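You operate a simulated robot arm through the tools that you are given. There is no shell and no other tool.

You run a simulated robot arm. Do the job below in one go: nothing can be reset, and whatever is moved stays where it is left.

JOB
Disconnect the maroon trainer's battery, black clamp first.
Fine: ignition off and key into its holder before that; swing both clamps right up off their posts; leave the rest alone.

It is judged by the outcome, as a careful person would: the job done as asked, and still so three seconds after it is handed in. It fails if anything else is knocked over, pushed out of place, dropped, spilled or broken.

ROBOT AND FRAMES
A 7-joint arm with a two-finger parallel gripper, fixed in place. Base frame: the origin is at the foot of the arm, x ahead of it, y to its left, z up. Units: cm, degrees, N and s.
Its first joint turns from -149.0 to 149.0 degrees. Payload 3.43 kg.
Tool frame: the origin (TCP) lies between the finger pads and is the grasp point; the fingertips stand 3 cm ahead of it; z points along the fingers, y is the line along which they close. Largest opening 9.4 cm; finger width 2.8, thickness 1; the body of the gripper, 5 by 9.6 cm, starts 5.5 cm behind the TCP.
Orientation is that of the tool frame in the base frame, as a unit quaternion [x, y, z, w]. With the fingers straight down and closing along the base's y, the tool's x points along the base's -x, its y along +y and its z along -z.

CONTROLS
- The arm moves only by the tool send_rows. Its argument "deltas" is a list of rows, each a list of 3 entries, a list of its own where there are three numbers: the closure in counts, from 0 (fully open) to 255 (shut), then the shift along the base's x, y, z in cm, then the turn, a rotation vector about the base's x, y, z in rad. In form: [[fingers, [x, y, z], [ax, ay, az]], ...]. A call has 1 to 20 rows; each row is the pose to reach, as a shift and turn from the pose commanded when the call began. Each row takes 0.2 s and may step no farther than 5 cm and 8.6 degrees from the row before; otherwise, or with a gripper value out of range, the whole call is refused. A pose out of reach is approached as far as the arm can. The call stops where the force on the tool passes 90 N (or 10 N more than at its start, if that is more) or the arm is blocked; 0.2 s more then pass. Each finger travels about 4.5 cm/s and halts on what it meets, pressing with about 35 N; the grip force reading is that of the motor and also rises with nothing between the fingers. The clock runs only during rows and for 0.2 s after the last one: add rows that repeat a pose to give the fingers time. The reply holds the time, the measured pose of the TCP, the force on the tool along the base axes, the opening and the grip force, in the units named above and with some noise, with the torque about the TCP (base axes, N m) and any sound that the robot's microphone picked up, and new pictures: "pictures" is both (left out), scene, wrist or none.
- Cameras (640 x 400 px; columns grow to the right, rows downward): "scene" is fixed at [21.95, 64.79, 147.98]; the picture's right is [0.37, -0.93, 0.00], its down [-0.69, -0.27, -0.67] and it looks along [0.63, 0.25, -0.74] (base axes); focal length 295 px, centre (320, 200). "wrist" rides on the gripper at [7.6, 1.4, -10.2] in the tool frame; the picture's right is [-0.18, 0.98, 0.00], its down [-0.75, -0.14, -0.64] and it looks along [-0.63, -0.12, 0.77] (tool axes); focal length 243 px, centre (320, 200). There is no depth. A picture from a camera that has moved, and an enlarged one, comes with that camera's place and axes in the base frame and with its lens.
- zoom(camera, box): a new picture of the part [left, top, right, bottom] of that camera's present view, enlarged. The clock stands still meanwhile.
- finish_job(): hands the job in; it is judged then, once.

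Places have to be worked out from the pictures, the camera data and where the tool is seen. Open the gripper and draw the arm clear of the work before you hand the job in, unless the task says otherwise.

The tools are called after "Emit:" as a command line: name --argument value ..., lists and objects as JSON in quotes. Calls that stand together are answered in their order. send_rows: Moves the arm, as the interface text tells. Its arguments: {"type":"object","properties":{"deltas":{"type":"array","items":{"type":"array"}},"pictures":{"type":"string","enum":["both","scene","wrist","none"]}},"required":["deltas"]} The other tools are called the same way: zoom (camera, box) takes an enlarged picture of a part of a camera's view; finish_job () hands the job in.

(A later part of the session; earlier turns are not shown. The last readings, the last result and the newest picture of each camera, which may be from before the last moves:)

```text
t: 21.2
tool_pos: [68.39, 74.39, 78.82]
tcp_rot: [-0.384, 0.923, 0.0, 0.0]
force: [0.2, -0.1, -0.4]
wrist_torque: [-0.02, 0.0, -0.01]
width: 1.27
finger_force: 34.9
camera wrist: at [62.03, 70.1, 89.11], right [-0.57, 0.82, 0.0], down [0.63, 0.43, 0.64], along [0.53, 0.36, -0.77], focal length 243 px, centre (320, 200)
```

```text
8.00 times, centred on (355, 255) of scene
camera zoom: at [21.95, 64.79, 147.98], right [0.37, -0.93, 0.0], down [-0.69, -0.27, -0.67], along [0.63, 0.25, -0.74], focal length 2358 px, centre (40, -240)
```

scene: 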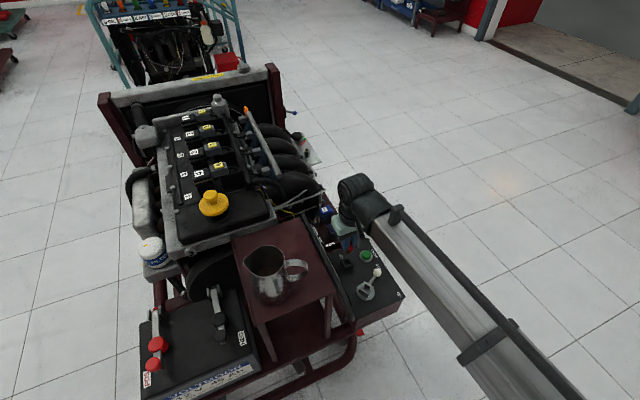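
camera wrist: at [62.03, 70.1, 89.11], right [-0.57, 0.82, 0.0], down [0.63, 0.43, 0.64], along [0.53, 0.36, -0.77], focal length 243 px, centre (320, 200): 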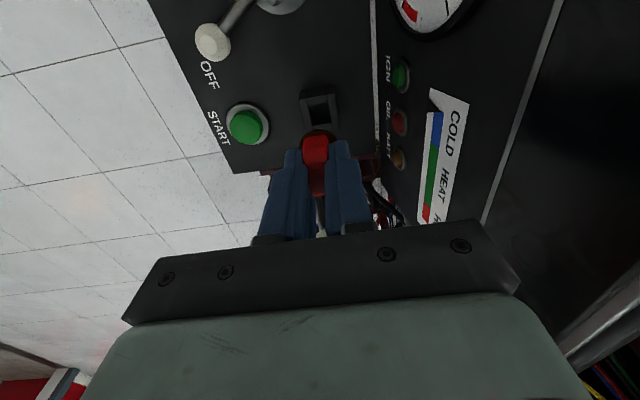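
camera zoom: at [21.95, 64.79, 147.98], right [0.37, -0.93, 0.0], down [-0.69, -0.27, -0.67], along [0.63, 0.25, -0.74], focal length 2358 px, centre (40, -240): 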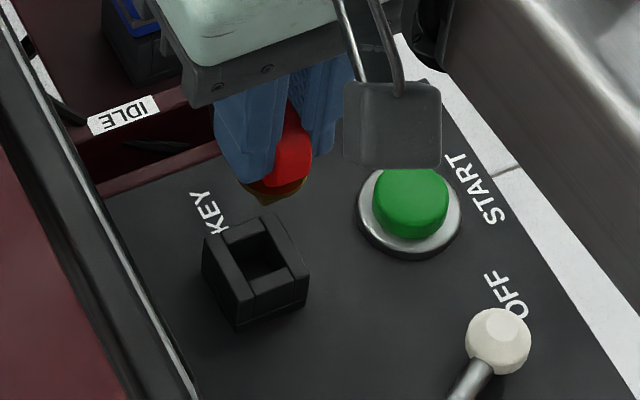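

The holder is now within about 1 mm of the key axis: column offset -2 px, row offset +4 px. I nudge that out and lower in small steps, watching the force for any sign of hitting the rim.

Emit:
send_rows --deltas '[[255, [0.07, 0.04, -0.6], [0, 0, 0]], [255, [0.07, 0.04, -1.2], [0, 0, 0]], [255, [0.07, 0.04, -1.8], [0, 0, 0]], [255, [0.07, 0.04, -2.3], [0, 0, 0]], [255, [0.07, 0.04, -2.3], [0, 0, 0]]]' --pictures "both"

Emit:
zoom --camera "wrist" --box '[280, 60, 360, 160]'

Emit:
zoom --camera "scene" --box '[330, 230, 380, 280]'

```text
t: 22.4
tool_pos: [68.57, 74.43, 76.66]
tcp_rot: [-0.384, 0.923, 0.0, -0.001]
force: [-0.8, 0.7, -0.7]
wrist_torque: [0.01, -0.03, 0.01]
width: 1.27
finger_force: 35.1
camera wrist: at [62.09, 70.1, 86.81], right [-0.57, 0.82, 0.0], down [0.63, 0.43, 0.64], along [0.53, 0.36, -0.77], focal length 243 px, centre (320, 200)
```

scene: 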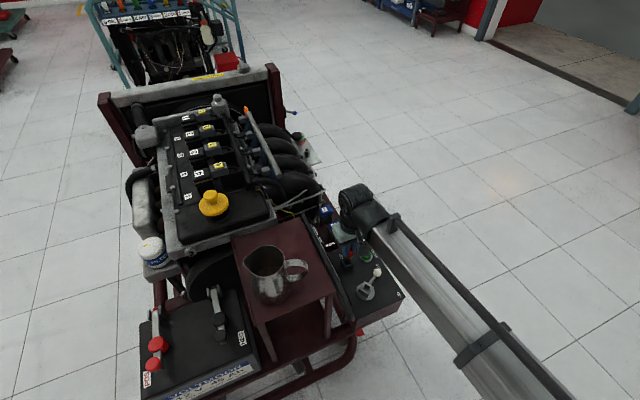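
wrist: 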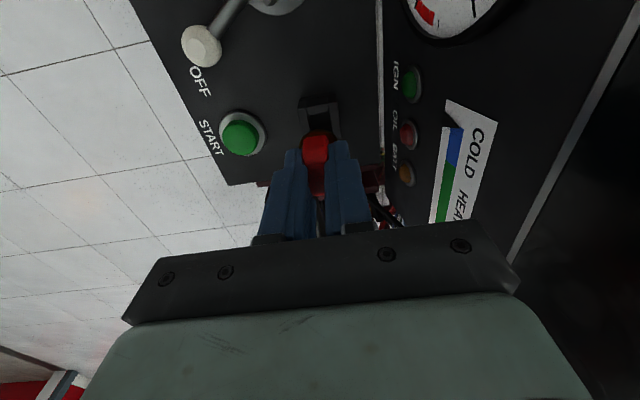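

```text
4.00 times, centred on (320, 110) of wrist
camera zoom: at [62.09, 70.1, 86.81], right [-0.57, 0.82, 0.0], down [0.63, 0.43, 0.64], along [0.53, 0.36, -0.77], focal length 970 px, centre (320, 560)
```

zoom: 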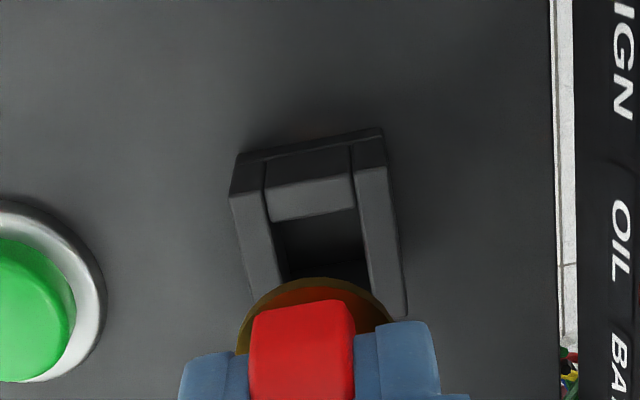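

```text
8.00 times, centred on (355, 255) of scene
camera zoom: at [21.95, 64.79, 147.98], right [0.37, -0.93, 0.0], down [-0.69, -0.27, -0.67], along [0.63, 0.25, -0.74], focal length 2358 px, centre (40, -240)
```

zoom: 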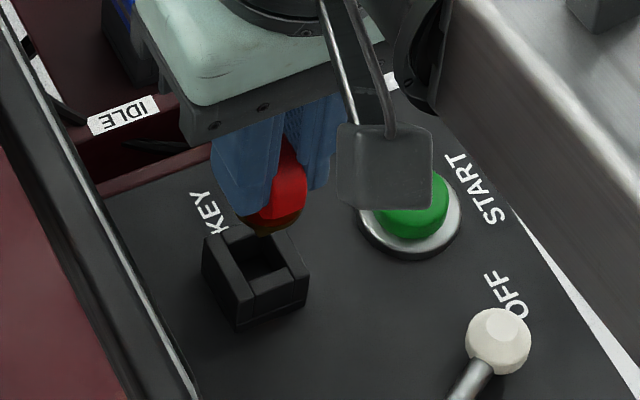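

No contact yet. I zoom in on the key from the scene camera to see how far its peg reaches below the collar.

Emit:
zoom --camera "scene" --box '[352, 240, 372, 265]'

```text
16.00 times, centred on (362, 252) of scene
camera zoom: at [21.95, 64.79, 147.98], right [0.37, -0.93, 0.0], down [-0.69, -0.27, -0.67], along [0.63, 0.25, -0.74], focal length 4716 px, centre (-352, -640)
```

zoom: 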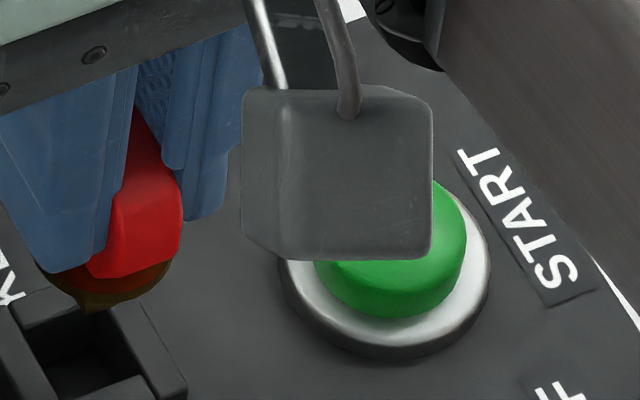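

Emit:
zoom --camera "scene" --box '[342, 245, 366, 269]'

```text
16.00 times, centred on (354, 257) of scene
camera zoom: at [21.95, 64.79, 147.98], right [0.37, -0.93, 0.0], down [-0.69, -0.27, -0.67], along [0.63, 0.25, -0.74], focal length 4716 px, centre (-224, -712)
```

zoom: 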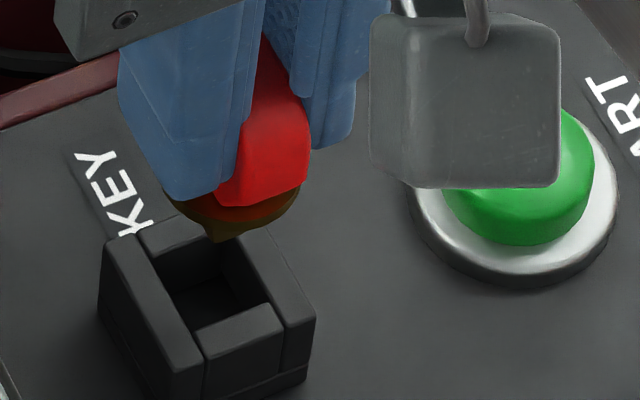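

The short square peg ends about 1.5 cm below the collar and looks lined up over the hole. I keep descending in small steps to engage it.

Emit:
send_rows --deltas '[[255, [0, 0, -0.5], [0, 0, 0]], [255, [0, 0, -1.0], [0, 0, 0]], [255, [0, 0, -1.5], [0, 0, 0]], [255, [0, 0, -2.0], [0, 0, 0]], [255, [0, 0, -2.4], [0, 0, 0]], [255, [0, 0, -2.4], [0, 0, 0]]]' --pictures "both"

Emit:
zoom --camera "scene" --box '[342, 245, 366, 269]'

Emit:
zoom --camera "wrist" --box '[280, 60, 360, 160]'

```text
t: 23.8
tool_pos: [68.48, 74.43, 74.28]
tcp_rot: [-0.383, 0.924, 0.0, 0.0]
force: [0.1, -0.3, 0.0]
wrist_torque: [-0.01, -0.01, 0.02]
width: 1.29
finger_force: 35.5
camera wrist: at [62.13, 70.11, 84.44], right [-0.57, 0.82, 0.0], down [0.63, 0.43, 0.64], along [0.53, 0.36, -0.77], focal length 243 px, centre (320, 200)
```

scene: 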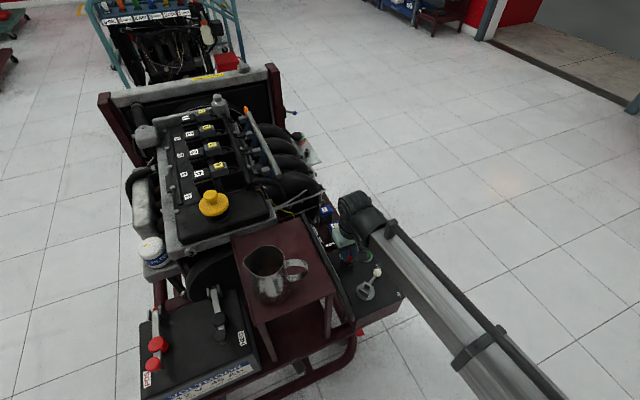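
wrist: 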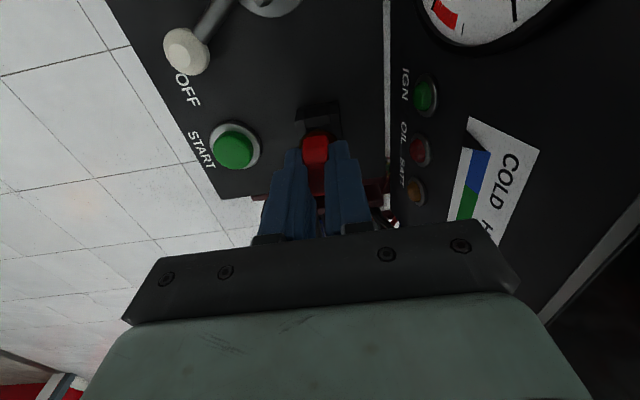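

```text
16.00 times, centred on (354, 257) of scene
camera zoom: at [21.95, 64.79, 147.98], right [0.37, -0.93, 0.0], down [-0.69, -0.27, -0.67], along [0.63, 0.25, -0.74], focal length 4716 px, centre (-224, -712)
```

zoom: 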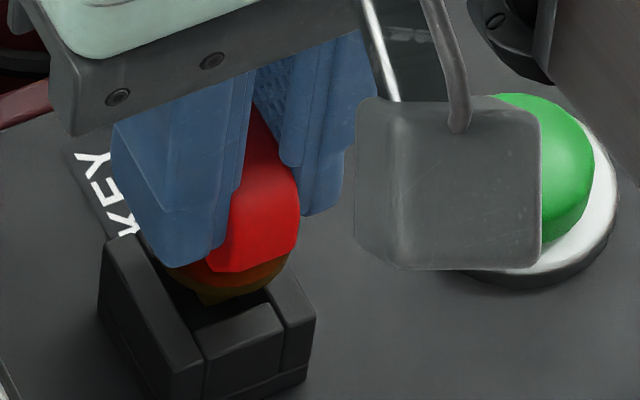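

```text
4.00 times, centred on (320, 110) of wrist
camera zoom: at [62.13, 70.11, 84.44], right [-0.57, 0.82, 0.0], down [0.63, 0.43, 0.64], along [0.53, 0.36, -0.77], focal length 970 px, centre (320, 560)
```

zoom: 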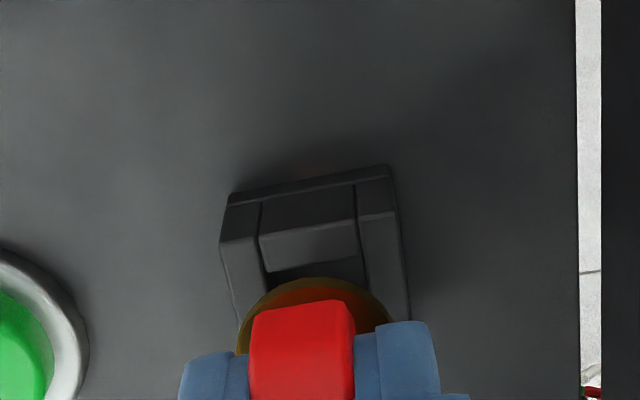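

Still no contact force, and the peg corner sits inside the hole outline in both views. I continue down gently toward seating height, z ≈ 72.9.

Emit:
send_rows --deltas '[[255, [0, 0, -0.3], [0, 0, 0]], [255, [0, 0, -0.6], [0, 0, 0]], [255, [0, 0, -0.8], [0, 0, 0]], [255, [0, 0, -0.8], [0, 0, 0]]]' --pictures "both"

Emit:
zoom --camera "scene" --box '[342, 245, 366, 269]'

Emit:
zoom --camera "wrist" --box '[280, 60, 360, 160]'

```text
t: 24.8
tool_pos: [68.41, 74.44, 73.48]
tcp_rot: [-0.383, 0.924, 0.0, 0.0]
force: [-1.1, -0.1, -0.9]
wrist_torque: [0.01, 0.0, 0.0]
width: 1.31
finger_force: 35.2
camera wrist: at [62.1, 70.14, 83.61], right [-0.57, 0.82, 0.0], down [0.63, 0.43, 0.64], along [0.53, 0.36, -0.77], focal length 243 px, centre (320, 200)
```

scene: 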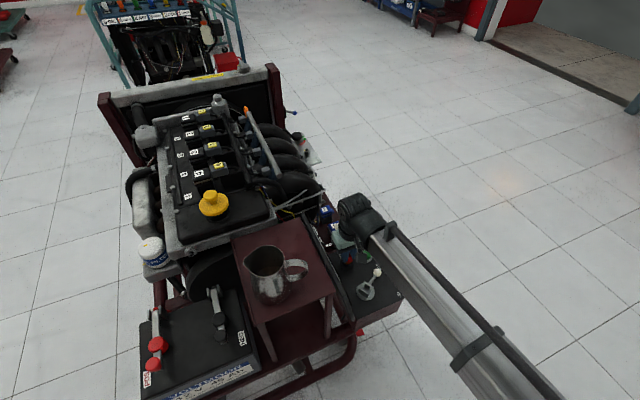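
wrist: 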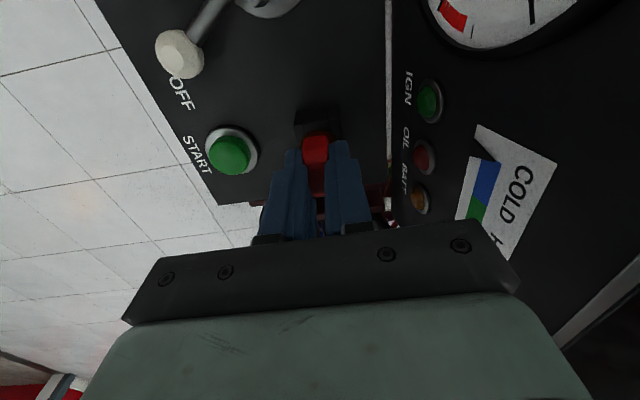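

```text
16.00 times, centred on (354, 257) of scene
camera zoom: at [21.95, 64.79, 147.98], right [0.37, -0.93, 0.0], down [-0.69, -0.27, -0.67], along [0.63, 0.25, -0.74], focal length 4716 px, centre (-224, -712)
```

zoom: 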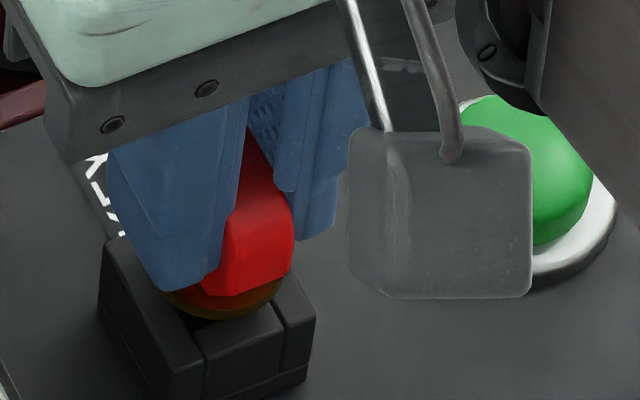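

```text
4.00 times, centred on (320, 110) of wrist
camera zoom: at [62.1, 70.14, 83.61], right [-0.57, 0.82, 0.0], down [0.63, 0.43, 0.64], along [0.53, 0.36, -0.77], focal length 970 px, centre (320, 560)
```

zoom: 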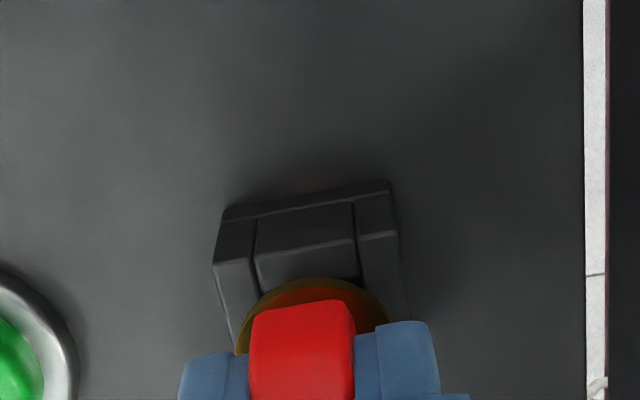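

The peg is in the hole with no side force. I lower the last bit until the collar seats.

Emit:
send_rows --deltas '[[255, [0, 0, -0.25], [0, 0, 0]], [255, [0, 0, -0.5], [0, 0, 0]], [255, [0, 0, -0.65], [0, 0, 0]], [255, [0, 0, -0.65], [0, 0, 0]]]' --pictures "wrist"

Emit:
zoom --camera "scene" --box '[342, 245, 366, 269]'

Emit:
zoom --camera "wrist" --box '[280, 60, 360, 160]'

```text
t: 25.8
tool_pos: [68.59, 74.4, 72.85]
tcp_rot: [-0.383, 0.924, 0.001, 0.001]
force: [0.2, -0.3, -0.5]
wrist_torque: [-0.01, 0.05, -0.04]
width: 1.24
finger_force: 34.8
camera wrist: at [62.14, 70.05, 82.98], right [-0.57, 0.82, 0.0], down [0.63, 0.43, 0.64], along [0.53, 0.36, -0.77], focal length 243 px, centre (320, 200)
```

wrist: 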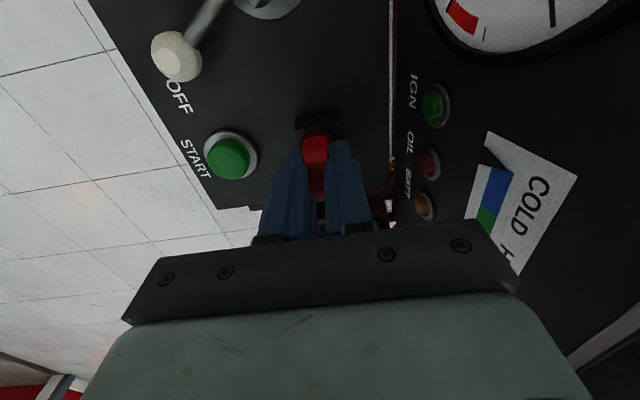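

```text
16.00 times, centred on (354, 257) of scene
camera zoom: at [21.95, 64.79, 147.98], right [0.37, -0.93, 0.0], down [-0.69, -0.27, -0.67], along [0.63, 0.25, -0.74], focal length 4716 px, centre (-224, -712)
```

zoom: 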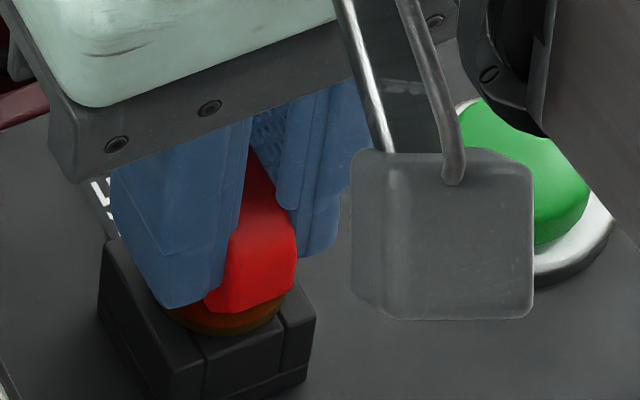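

```text
4.00 times, centred on (320, 110) of wrist
camera zoom: at [62.14, 70.05, 82.98], right [-0.57, 0.82, 0.0], down [0.63, 0.43, 0.64], along [0.53, 0.36, -0.77], focal length 970 px, centre (320, 560)
```

zoom: 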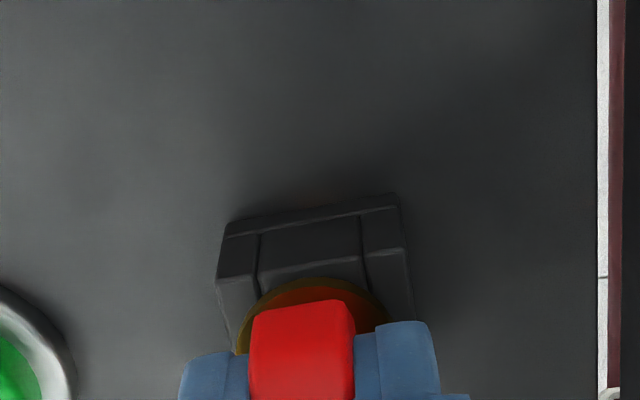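

Almost seated, with no contact force yet. I ease down another 0.3 cm.

Emit:
send_rows --deltas '[[255, [0, 0, -0.1], [0, 0, 0]], [255, [0, 0, -0.2], [0, 0, 0]], [255, [0, 0, -0.3], [0, 0, 0]], [255, [0, 0, -0.3], [0, 0, 0]]]' --pictures "none"

Emit:
zoom --camera "scene" --box '[342, 245, 366, 269]'

Emit:
zoom --camera "wrist" --box '[280, 60, 360, 160]'

```text
t: 26.8
tool_pos: [68.56, 74.35, 72.53]
tcp_rot: [-0.383, 0.924, 0.0, 0.0]
force: [1.3, -0.4, 6.1]
wrist_torque: [-0.02, -0.1, 0.0]
width: 1.27
finger_force: 35.3
```

```text
16.00 times, centred on (354, 257) of scene
camera zoom: at [21.95, 64.79, 147.98], right [0.37, -0.93, 0.0], down [-0.69, -0.27, -0.67], along [0.63, 0.25, -0.74], focal length 4716 px, centre (-224, -712)
```

zoom: 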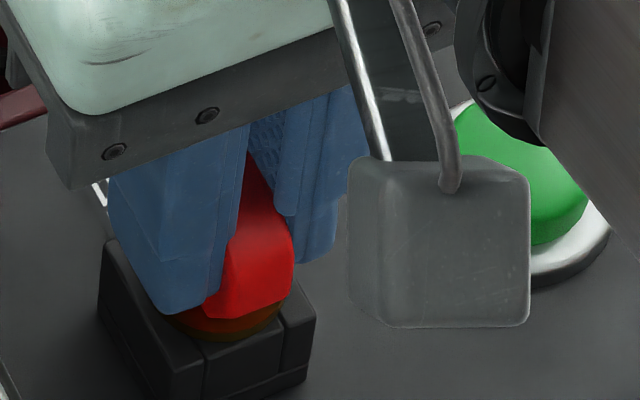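

```text
4.00 times, centred on (320, 110) of wrist
camera zoom: at [62.12, 70.07, 82.76], right [-0.57, 0.82, 0.0], down [0.63, 0.43, 0.64], along [0.53, 0.36, -0.77], focal length 970 px, centre (320, 560)
```

zoom: 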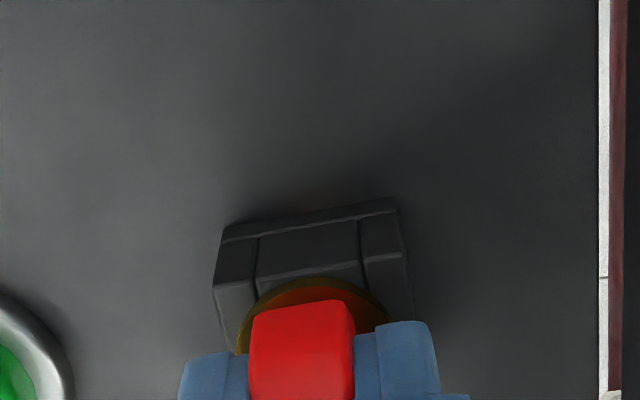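

The collar seats with about 6 N of upward force. I open the fingers to about 4 cm and rise straight up.

Emit:
send_rows --deltas '[[200, [0, 0, 0.1], [0, 0, 0]], [146, [0, 0, 0.1], [0, 0, 0]], [146, [0, 0, 0.1], [0, 0, 0]], [146, [0, 0, 0.1], [0, 0, 0]], [146, [0, 0, 1.0], [0, 0, 0]], [146, [0, 0, 2.5], [0, 0, 0]], [146, [0, 0, 4.5], [0, 0, 0]], [146, [0, 0, 7.0], [0, 0, 0]], [146, [0, 0, 10.0], [0, 0, 0]], [146, [0, 0, 10.0], [0, 0, 0]]]' --pictures "both"

Emit:
zoom --camera "wrist" --box '[240, 20, 420, 180]'

Emit:
zoom --camera "scene" --box '[325, 235, 395, 305]'

```text
t: 29.0
tool_pos: [68.38, 74.35, 82.59]
tcp_rot: [-0.383, 0.924, -0.001, 0.0]
force: [-0.2, -0.3, -0.2]
wrist_torque: [-0.02, 0.04, 0.02]
width: 4.02
finger_force: 0.0
camera wrist: at [62.04, 70.1, 92.75], right [-0.57, 0.82, 0.0], down [0.63, 0.43, 0.64], along [0.53, 0.36, -0.77], focal length 243 px, centre (320, 200)
```

scene: 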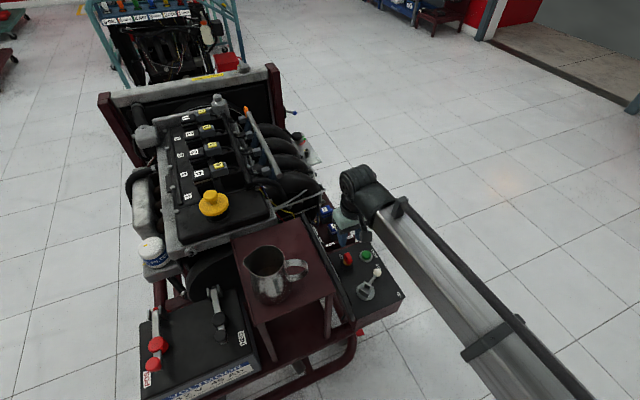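
wrist: 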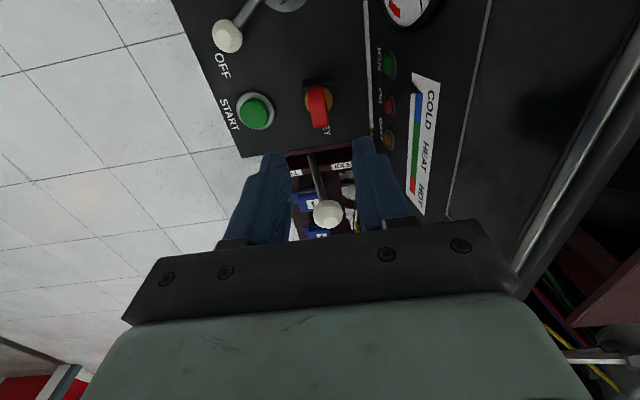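

```text
2.50 times, centred on (330, 100) of wrist
camera zoom: at [62.04, 70.1, 92.75], right [-0.57, 0.82, 0.0], down [0.63, 0.43, 0.64], along [0.53, 0.36, -0.77], focal length 606 px, centre (295, 450)
```

zoom: 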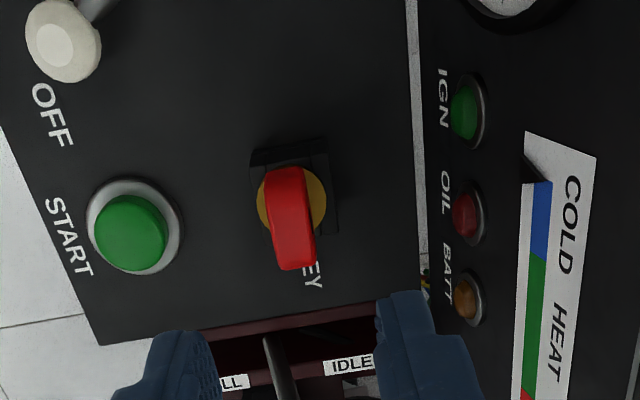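

```text
5.71 times, centred on (360, 270) of scene
camera zoom: at [21.95, 64.79, 147.98], right [0.37, -0.93, 0.0], down [-0.69, -0.27, -0.67], along [0.63, 0.25, -0.74], focal length 1684 px, centre (91, -200)
```

zoom: 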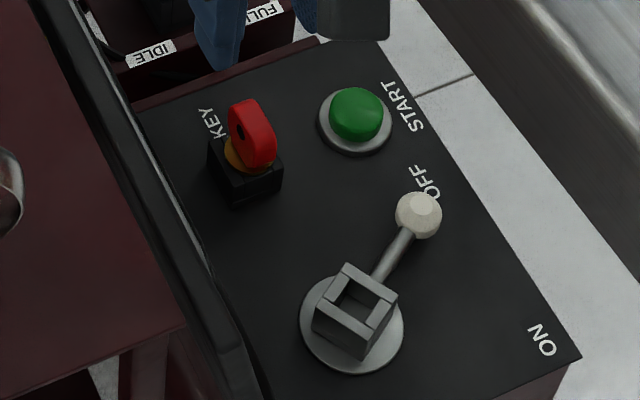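

The key is seated in its holder with the lever at OFF. I'll climb clear, go round the jug at z ≈ 106, and get a view of the battery from the base side.

Emit:
send_rows --deltas '[[146, [-1.5, -1.5, 3.5], [0, 0, 0]], [146, [-3, -3, 7], [0, 0, 0]], [146, [-5, -4, 10.5], [0, 0, 0]], [146, [-7.5, -5, 14], [0, 0, 0]], [146, [-10.5, -6, 17], [0, 0, 0]], [146, [-14, -6.5, 20], [0, 0, 0]], [146, [-18, -6.5, 22.5], [0, 0, 0]], [146, [-22.5, -6, 23.5], [0, 0, 0.07]], [146, [-27, -4.5, 23.5], [0, 0, 0.14]], [146, [-31, -2, 23.5], [0, 0, 0.21]], [146, [-34.5, 1.2, 23.5], [0, 0, 0.28]], [146, [-37.5, 4.8, 23.5], [0, 0, 0.35]], [146, [-39.6, 8.7, 23.5], [0, 0, 0.419]], [146, [-39.6, 8.7, 23.5], [0, 0, 0.419]]]' --pictures "both"

Emit:
zoom --camera "wrist" --box '[200, 60, 480, 240]'

Emit:
zoom --camera "scene" --box '[130, 270, 270, 400]'

```text
t: 32.0
tool_pos: [28.83, 83.03, 106.05]
tcp_rot: [-0.567, 0.824, 0.001, -0.001]
force: [-0.4, 0.5, -0.6]
wrist_torque: [0.01, -0.01, -0.03]
width: 4.01
finger_force: 0.0
camera wrist: at [24.78, 76.59, 116.16], right [-0.85, 0.52, 0.0], down [0.4, 0.65, 0.64], along [0.34, 0.55, -0.77], focal length 243 px, centre (320, 200)
```

scene: 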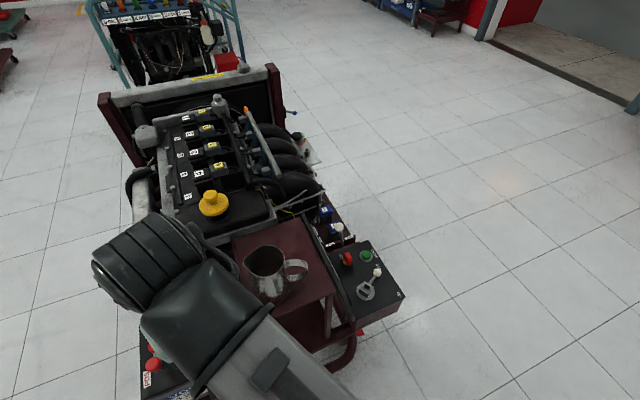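
wrist: 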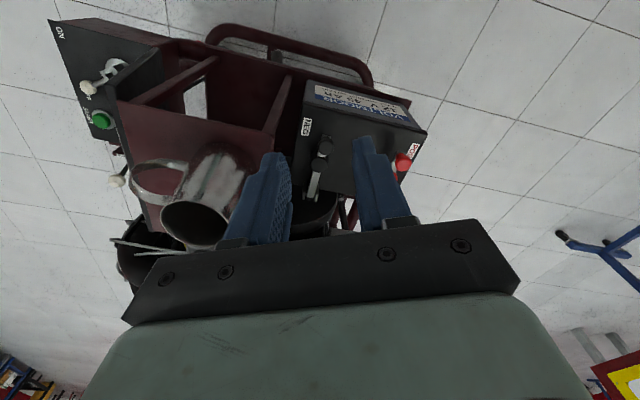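

```text
2.22 times, centred on (340, 150) of wrist
camera zoom: at [24.78, 76.59, 116.16], right [-0.85, 0.52, 0.0], down [0.4, 0.65, 0.64], along [0.34, 0.55, -0.77], focal length 539 px, centre (276, 311)
```

zoom: 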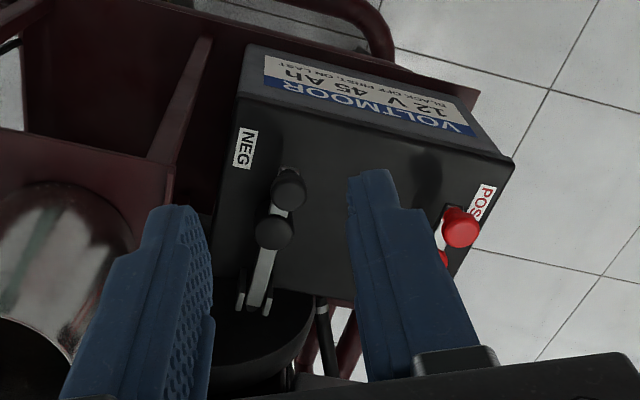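

```text
3.08 times, centred on (200, 335) of scene
camera zoom: at [21.95, 64.79, 147.98], right [0.37, -0.93, 0.0], down [-0.69, -0.27, -0.67], along [0.63, 0.25, -0.74], focal length 907 px, centre (689, -215)
```

zoom: 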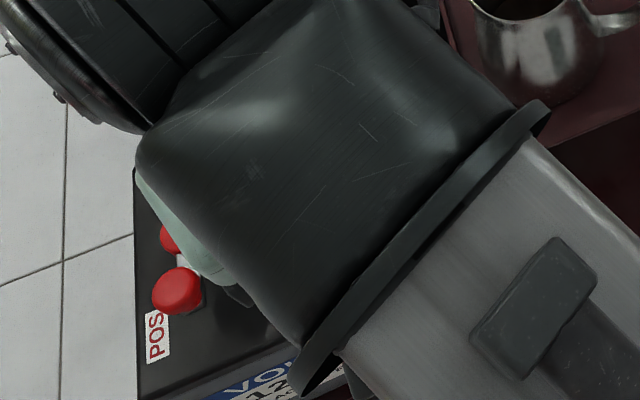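

I need a flatter view to fix the battery heights, because the two current sight lines are almost parallel. I first turn the tool to yaw 45°, in line with the clamp bars, while easing down and staying well clear of the jug.

Emit:
send_rows --deltas '[[146, [-0.7, 0.5, -2], [0, 0, -0.084]], [146, [-1.4, 1, -4], [0, 0, -0.168]], [146, [-2.1, 1.5, -6], [0, 0, -0.252]], [146, [-2.8, 2, -8], [0, 0, -0.336]], [146, [-3.5, 2.5, -10], [0, 0, -0.419]], [146, [-3.5, 2.5, -10], [0, 0, -0.419]]]' --pictures "none"

Emit:
send_rows --deltas '[[146, [0, 0.4, -1.5], [0.062, -0.062, 0]], [146, [0.2, 0.8, -3], [0.124, -0.124, 0]], [146, [0.6, 1.4, -4.5], [0.186, -0.186, 0]], [146, [1, 2, -6], [0.248, -0.248, 0]], [146, [1.4, 2.4, -7.5], [0.309, -0.309, 0]], [146, [1.4, 2.4, -7.5], [0.309, -0.309, 0]]]' --pictures "both"

Emit:
zoom --camera "wrist" --box '[200, 40, 520, 240]'

```text
t: 33.4
tool_pos: [25.38, 85.6, 95.89]
tcp_rot: [-0.382, 0.924, 0.001, -0.001]
force: [-0.3, -0.8, 0.1]
wrist_torque: [0.01, 0.02, 0.0]
width: 4.02
finger_force: 0.0
```

```text
t: 34.8
tool_pos: [26.65, 88.01, 88.68]
tcp_rot: [-0.374, 0.902, 0.083, 0.201]
force: [0.4, -1.1, 0.5]
wrist_torque: [0.01, -0.01, 0.0]
width: 4.01
finger_force: 0.0
camera wrist: at [17.8, 81.15, 94.52], right [-0.58, 0.81, 0.08], down [0.39, 0.19, 0.9], along [0.72, 0.55, -0.43], focal length 243 px, centre (320, 200)
```

scene: 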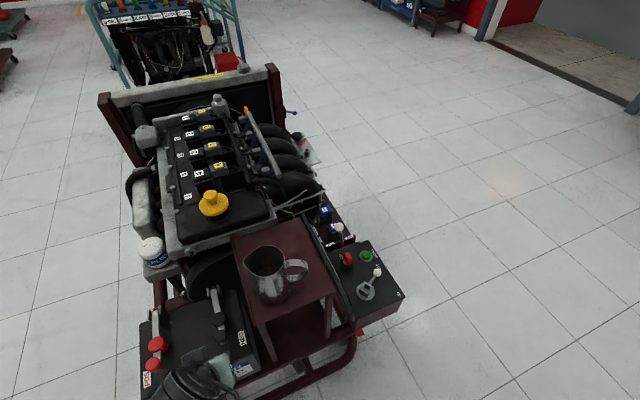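
wrist: 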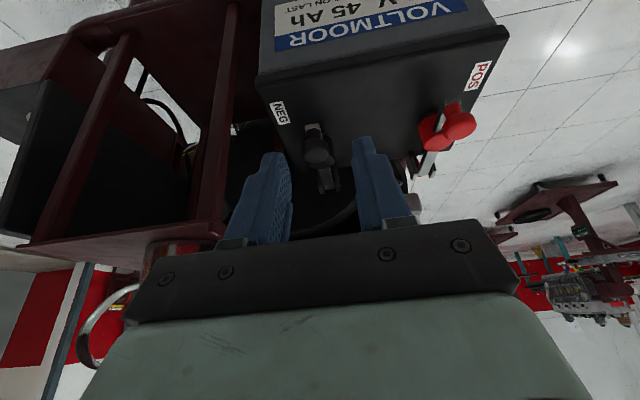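

```text
2.00 times, centred on (360, 140) of wrist
camera zoom: at [17.8, 81.15, 94.52], right [-0.58, 0.81, 0.08], down [0.39, 0.19, 0.9], along [0.72, 0.55, -0.43], focal length 485 px, centre (240, 320)
```

zoom: 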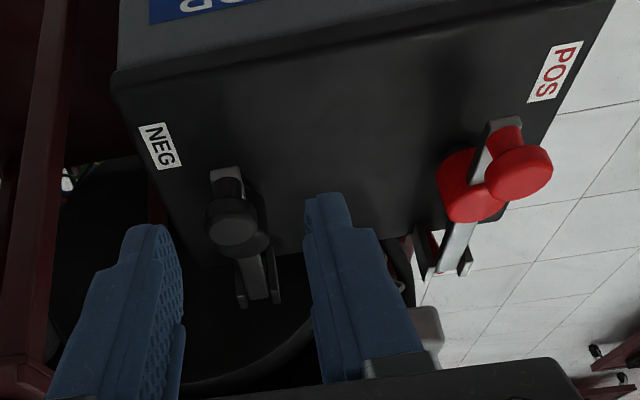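

I zoom in on both clamps to see how each is built: bar, handle knob, post cap and hinge.

Emit:
zoom --camera "wrist" --box '[400, 80, 500, 190]'

Emit:
zoom --camera "wrist" --box '[280, 100, 370, 200]'

Emit:
zoom --camera "scene" --box '[190, 275, 250, 350]'

Emit:
zoom --camera "scene" --box '[130, 295, 190, 400]'

```text
3.64 times, centred on (450, 135) of wrist
camera zoom: at [17.8, 81.15, 94.52], right [-0.58, 0.81, 0.08], down [0.39, 0.19, 0.9], along [0.72, 0.55, -0.43], focal length 882 px, centre (-153, 436)
```

zoom: 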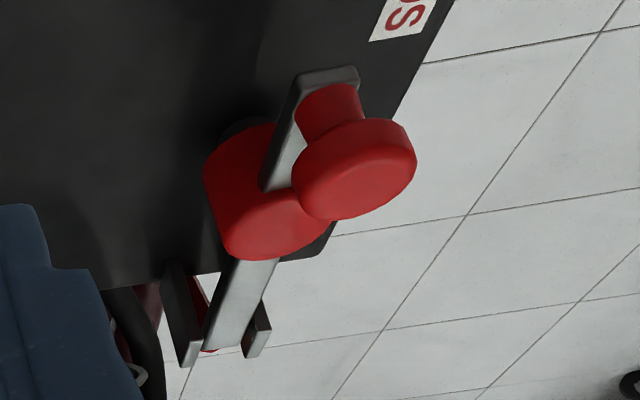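

```text
4.00 times, centred on (325, 150) of wrist
camera zoom: at [17.8, 81.15, 94.52], right [-0.58, 0.81, 0.08], down [0.39, 0.19, 0.9], along [0.72, 0.55, -0.43], focal length 970 px, centre (300, 400)
```

zoom: 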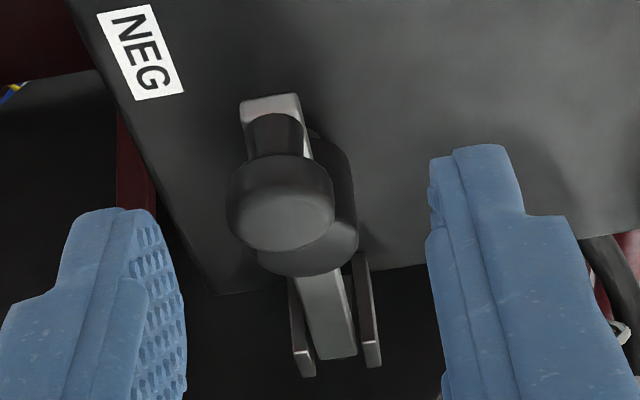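

```text
5.33 times, centred on (220, 312) of scene
camera zoom: at [21.95, 64.79, 147.98], right [0.37, -0.93, 0.0], down [-0.69, -0.27, -0.67], along [0.63, 0.25, -0.74], focal length 1572 px, centre (853, -400)
```

zoom: 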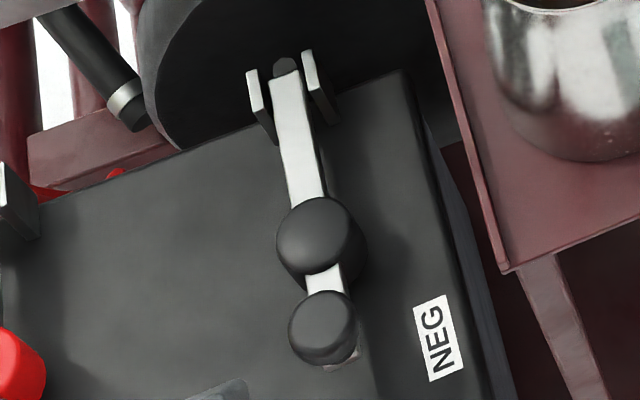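

```text
3.81 times, centred on (160, 348) of scene
camera zoom: at [21.95, 64.79, 147.98], right [0.37, -0.93, 0.0], down [-0.69, -0.27, -0.67], along [0.63, 0.25, -0.74], focal length 1123 px, centre (930, -362)
```

zoom: 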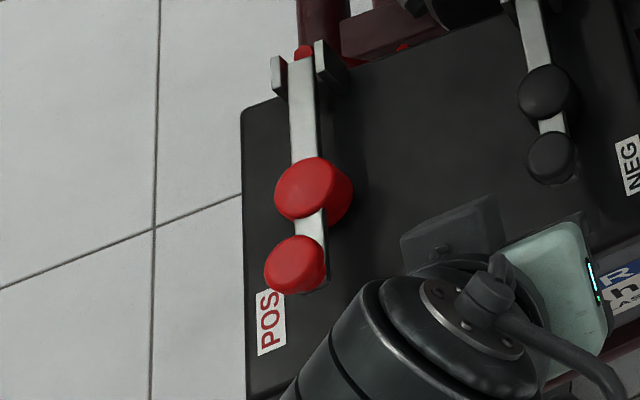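

Now the build is clear. Each clamp bar hinges at its far end, has a big cap over the post, and a handle knob on a stem at the near end. Black knob: about (34.0, 93.5, 79.2). Black hinge: about (43.4, 102.7, 76.4). Battery top: z ≈ 73.4. I tilt to 40° and move to a pre-grasp point behind and above the black knob.

Emit:
send_rows --deltas '[[119, [0.9, 0.5, -0.8], [0.046, -0.046, 0]], [119, [1.8, 1.0, -1.6], [0.092, -0.092, 0]], [119, [2.7, 1.5, -2.4], [0.139, -0.139, 0]], [119, [3.5, 1.9, -3.2], [0.185, -0.185, 0]], [119, [3.5, 1.9, -3.2], [0.185, -0.185, 0]]]' --pictures "both"

Emit:
zoom --camera "wrist" --box '[220, 60, 440, 220]'

Emit:
zoom --camera "scene" --box '[170, 270, 270, 390]'

```text
t: 36.0
tool_pos: [30.3, 90.05, 85.29]
tcp_rot: [-0.359, 0.868, 0.13, 0.317]
force: [-0.5, 0.7, -0.8]
wrist_torque: [-0.03, -0.02, 0.02]
width: 5.03
finger_force: 0.1
camera wrist: at [20.51, 82.27, 88.2], right [-0.6, 0.79, 0.12], down [0.21, 0.02, 0.98], along [0.77, 0.61, -0.18], focal length 243 px, centre (320, 200)
```

scene: 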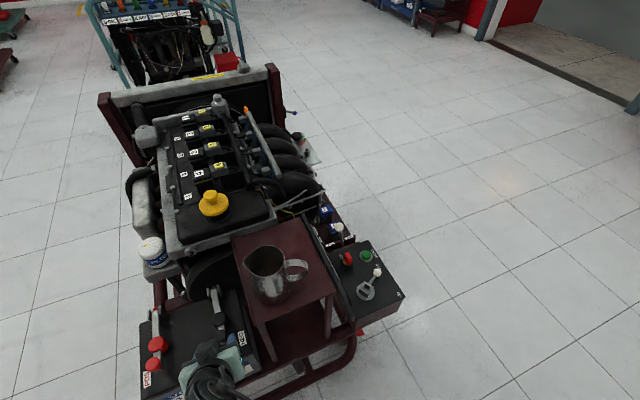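
wrist: 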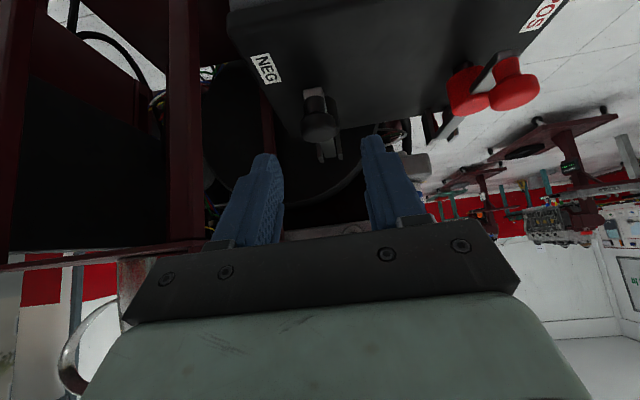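

```text
2.50 times, centred on (330, 140) of wrist
camera zoom: at [20.51, 82.27, 88.2], right [-0.6, 0.79, 0.12], down [0.21, 0.02, 0.98], along [0.77, 0.61, -0.18], focal length 606 px, centre (295, 350)
```

zoom: 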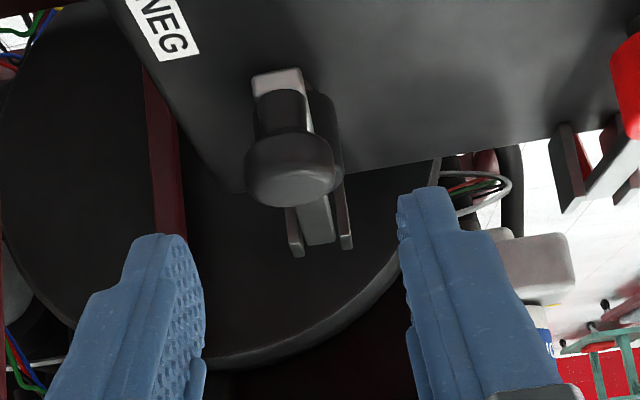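

```text
3.33 times, centred on (220, 330) of scene
camera zoom: at [21.95, 64.79, 147.98], right [0.37, -0.93, 0.0], down [-0.69, -0.27, -0.67], along [0.63, 0.25, -0.74], focal length 982 px, centre (653, -233)
```

zoom: 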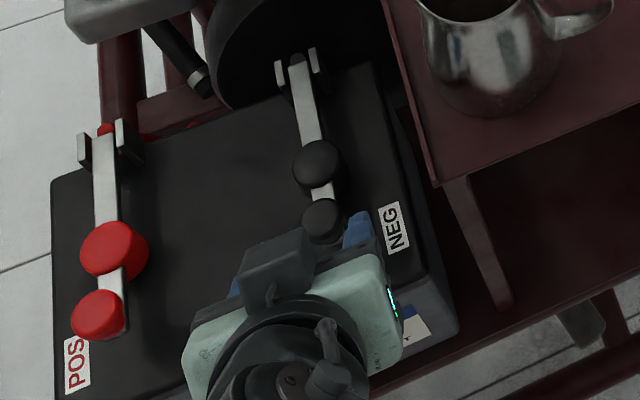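

The knob still measures (34.0, 93.5, 79.3), right on the tool axis about 8 cm ahead. I advance 6.2 cm along the tool axis so the pads straddle it, then close.

Emit:
send_rows --deltas '[[119, [0.7, 0.7, -1.19], [0, 0, 0]], [119, [1.4, 1.4, -2.38], [0, 0, 0]], [119, [2.1, 2.1, -3.56], [0, 0, 0]], [119, [2.82, 2.82, -4.75], [0, 0, 0]], [119, [2.82, 2.82, -4.75], [0, 0, 0]]]' --pictures "both"

Emit:
zoom --camera "wrist" --box '[220, 60, 440, 220]'

Emit:
zoom --camera "scene" --box '[180, 270, 260, 370]'

```text
t: 37.2
tool_pos: [33.1, 92.64, 80.42]
tcp_rot: [-0.36, 0.868, 0.13, 0.316]
force: [0.5, -0.2, 0.0]
wrist_torque: [0.0, 0.02, 0.01]
width: 5.01
finger_force: 0.1
camera wrist: at [23.34, 85.08, 83.35], right [-0.6, 0.79, 0.12], down [0.22, 0.02, 0.98], along [0.77, 0.61, -0.18], focal length 243 px, centre (320, 200)
```

scene: 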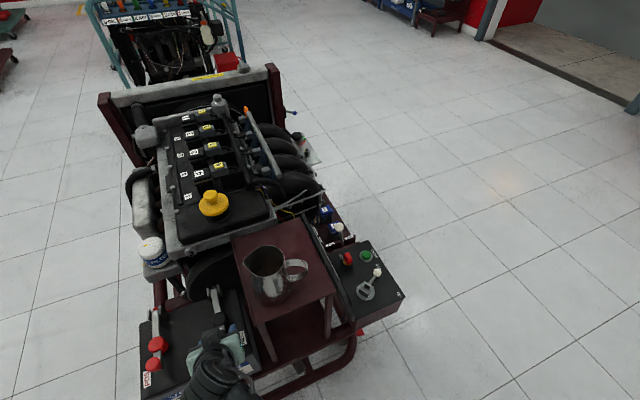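
wrist: 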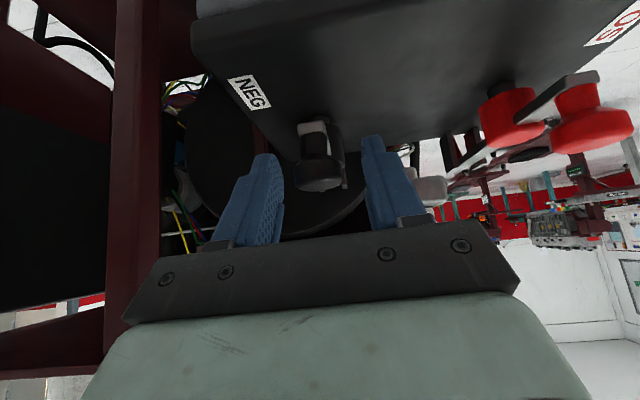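

```text
2.50 times, centred on (330, 140) of wrist
camera zoom: at [23.34, 85.08, 83.35], right [-0.6, 0.79, 0.12], down [0.22, 0.02, 0.98], along [0.77, 0.61, -0.18], focal length 606 px, centre (295, 350)
```

zoom: 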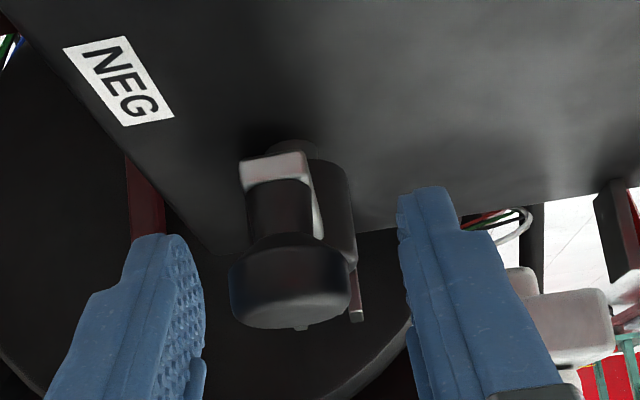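

```text
4.00 times, centred on (220, 320) of scene
camera zoom: at [21.95, 64.79, 147.98], right [0.37, -0.93, 0.0], down [-0.69, -0.27, -0.67], along [0.63, 0.25, -0.74], focal length 1179 px, centre (720, -280)
```

zoom: 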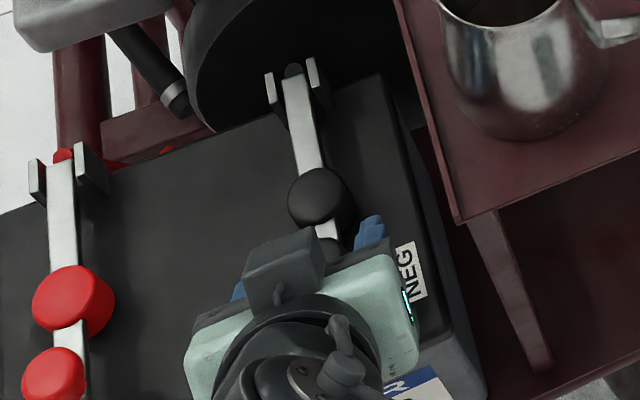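

The knob sits between the pads, centred to within 2 mm. I close on it.

Emit:
send_rows --deltas '[[180, [0, 0, 0], [0, 0, 0]], [255, [0, 0, 0], [0, 0, 0]], [255, [0, 0, 0], [0, 0, 0]], [255, [0, 0, 0], [0, 0, 0]], [255, [0, 0, 0], [0, 0, 0]]]' --pictures "wrist"

Emit:
zoom --camera "wrist" --box '[220, 60, 440, 220]'

```text
t: 38.4
tool_pos: [33.25, 92.7, 80.47]
tcp_rot: [-0.36, 0.868, 0.13, 0.317]
force: [12.8, -12.0, -1.2]
wrist_torque: [-0.23, -0.18, -0.14]
width: 2.68
finger_force: 45.1
camera wrist: at [23.43, 84.99, 83.37], right [-0.6, 0.8, 0.12], down [0.21, 0.02, 0.98], along [0.77, 0.61, -0.18], focal length 243 px, centre (320, 200)
```

wrist: 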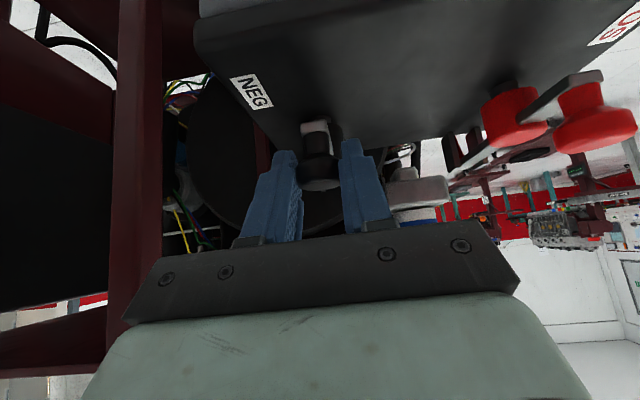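

```text
2.50 times, centred on (330, 140) of wrist
camera zoom: at [23.43, 84.99, 83.37], right [-0.6, 0.8, 0.12], down [0.21, 0.02, 0.98], along [0.77, 0.61, -0.18], focal length 606 px, centre (295, 350)
```

zoom: 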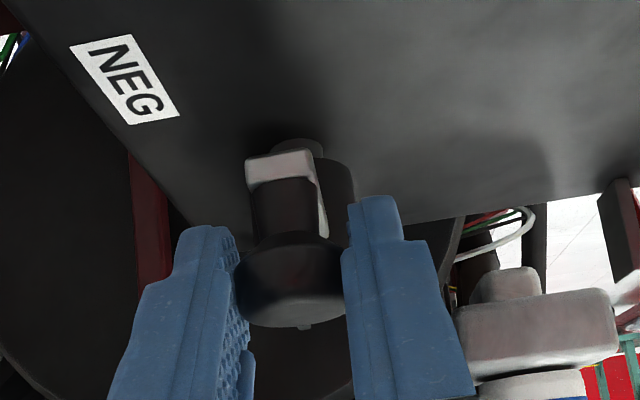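

Firm grip at 2.68 cm, with only a small sideways load from being about 2 mm off-centre. I start swinging the black clamp up on its arc about the hinge, first 15°, checking the forces.

Emit:
send_rows --deltas '[[255, [0.1, -0.1, 0.0], [0, 0, 0]], [255, [0.31, 0.11, 1.14], [0, 0, 0]], [255, [0.59, 0.39, 2.24], [0, 0, 0]], [255, [0.93, 0.73, 3.31], [0, 0, 0]], [255, [0.93, 0.73, 3.31], [0, 0, 0]]]' --pictures "both"

Emit:
zoom --camera "wrist" --box '[220, 60, 440, 220]'

Emit:
zoom --camera "scene" --box '[180, 270, 260, 370]'

```text
t: 39.6
tool_pos: [34.02, 93.4, 83.93]
tcp_rot: [-0.36, 0.868, 0.13, 0.315]
force: [0.9, -9.0, -9.3]
wrist_torque: [-1.07, 0.91, -0.03]
width: 2.71
finger_force: 45.2
camera wrist: at [24.2, 85.72, 86.84], right [-0.6, 0.79, 0.12], down [0.22, 0.02, 0.98], along [0.77, 0.61, -0.18], focal length 243 px, centre (320, 200)
```

scene: 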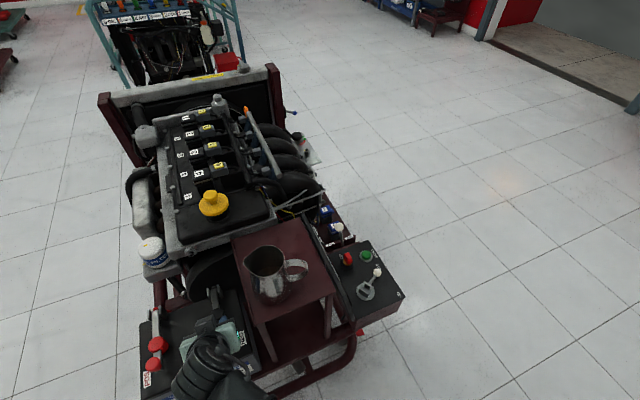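
wrist: 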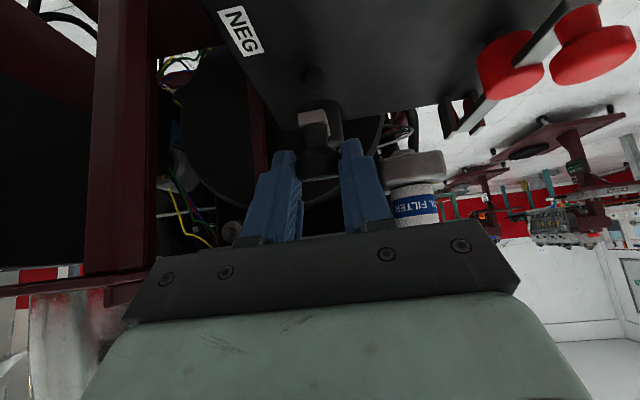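

```text
2.50 times, centred on (330, 140) of wrist
camera zoom: at [24.2, 85.72, 86.84], right [-0.6, 0.79, 0.12], down [0.22, 0.02, 0.98], along [0.77, 0.61, -0.18], focal length 606 px, centre (295, 350)
```

zoom: 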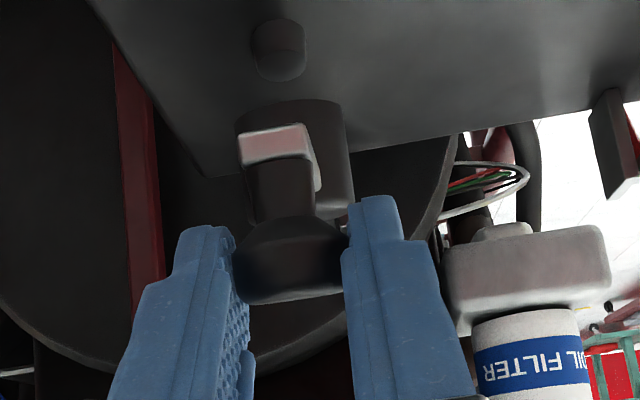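

```text
4.00 times, centred on (220, 320) of scene
camera zoom: at [21.95, 64.79, 147.98], right [0.37, -0.93, 0.0], down [-0.69, -0.27, -0.67], along [0.63, 0.25, -0.74], focal length 1179 px, centre (720, -280)
```

zoom: 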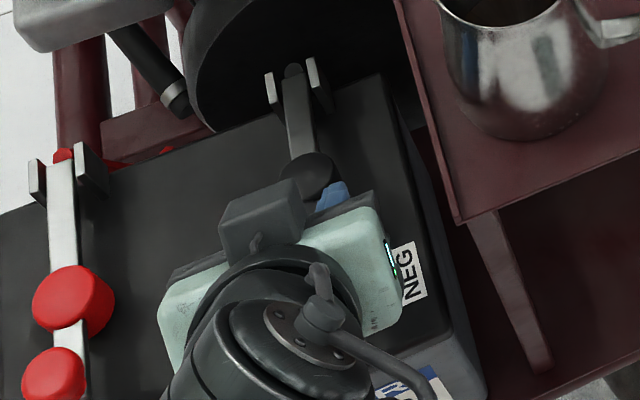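

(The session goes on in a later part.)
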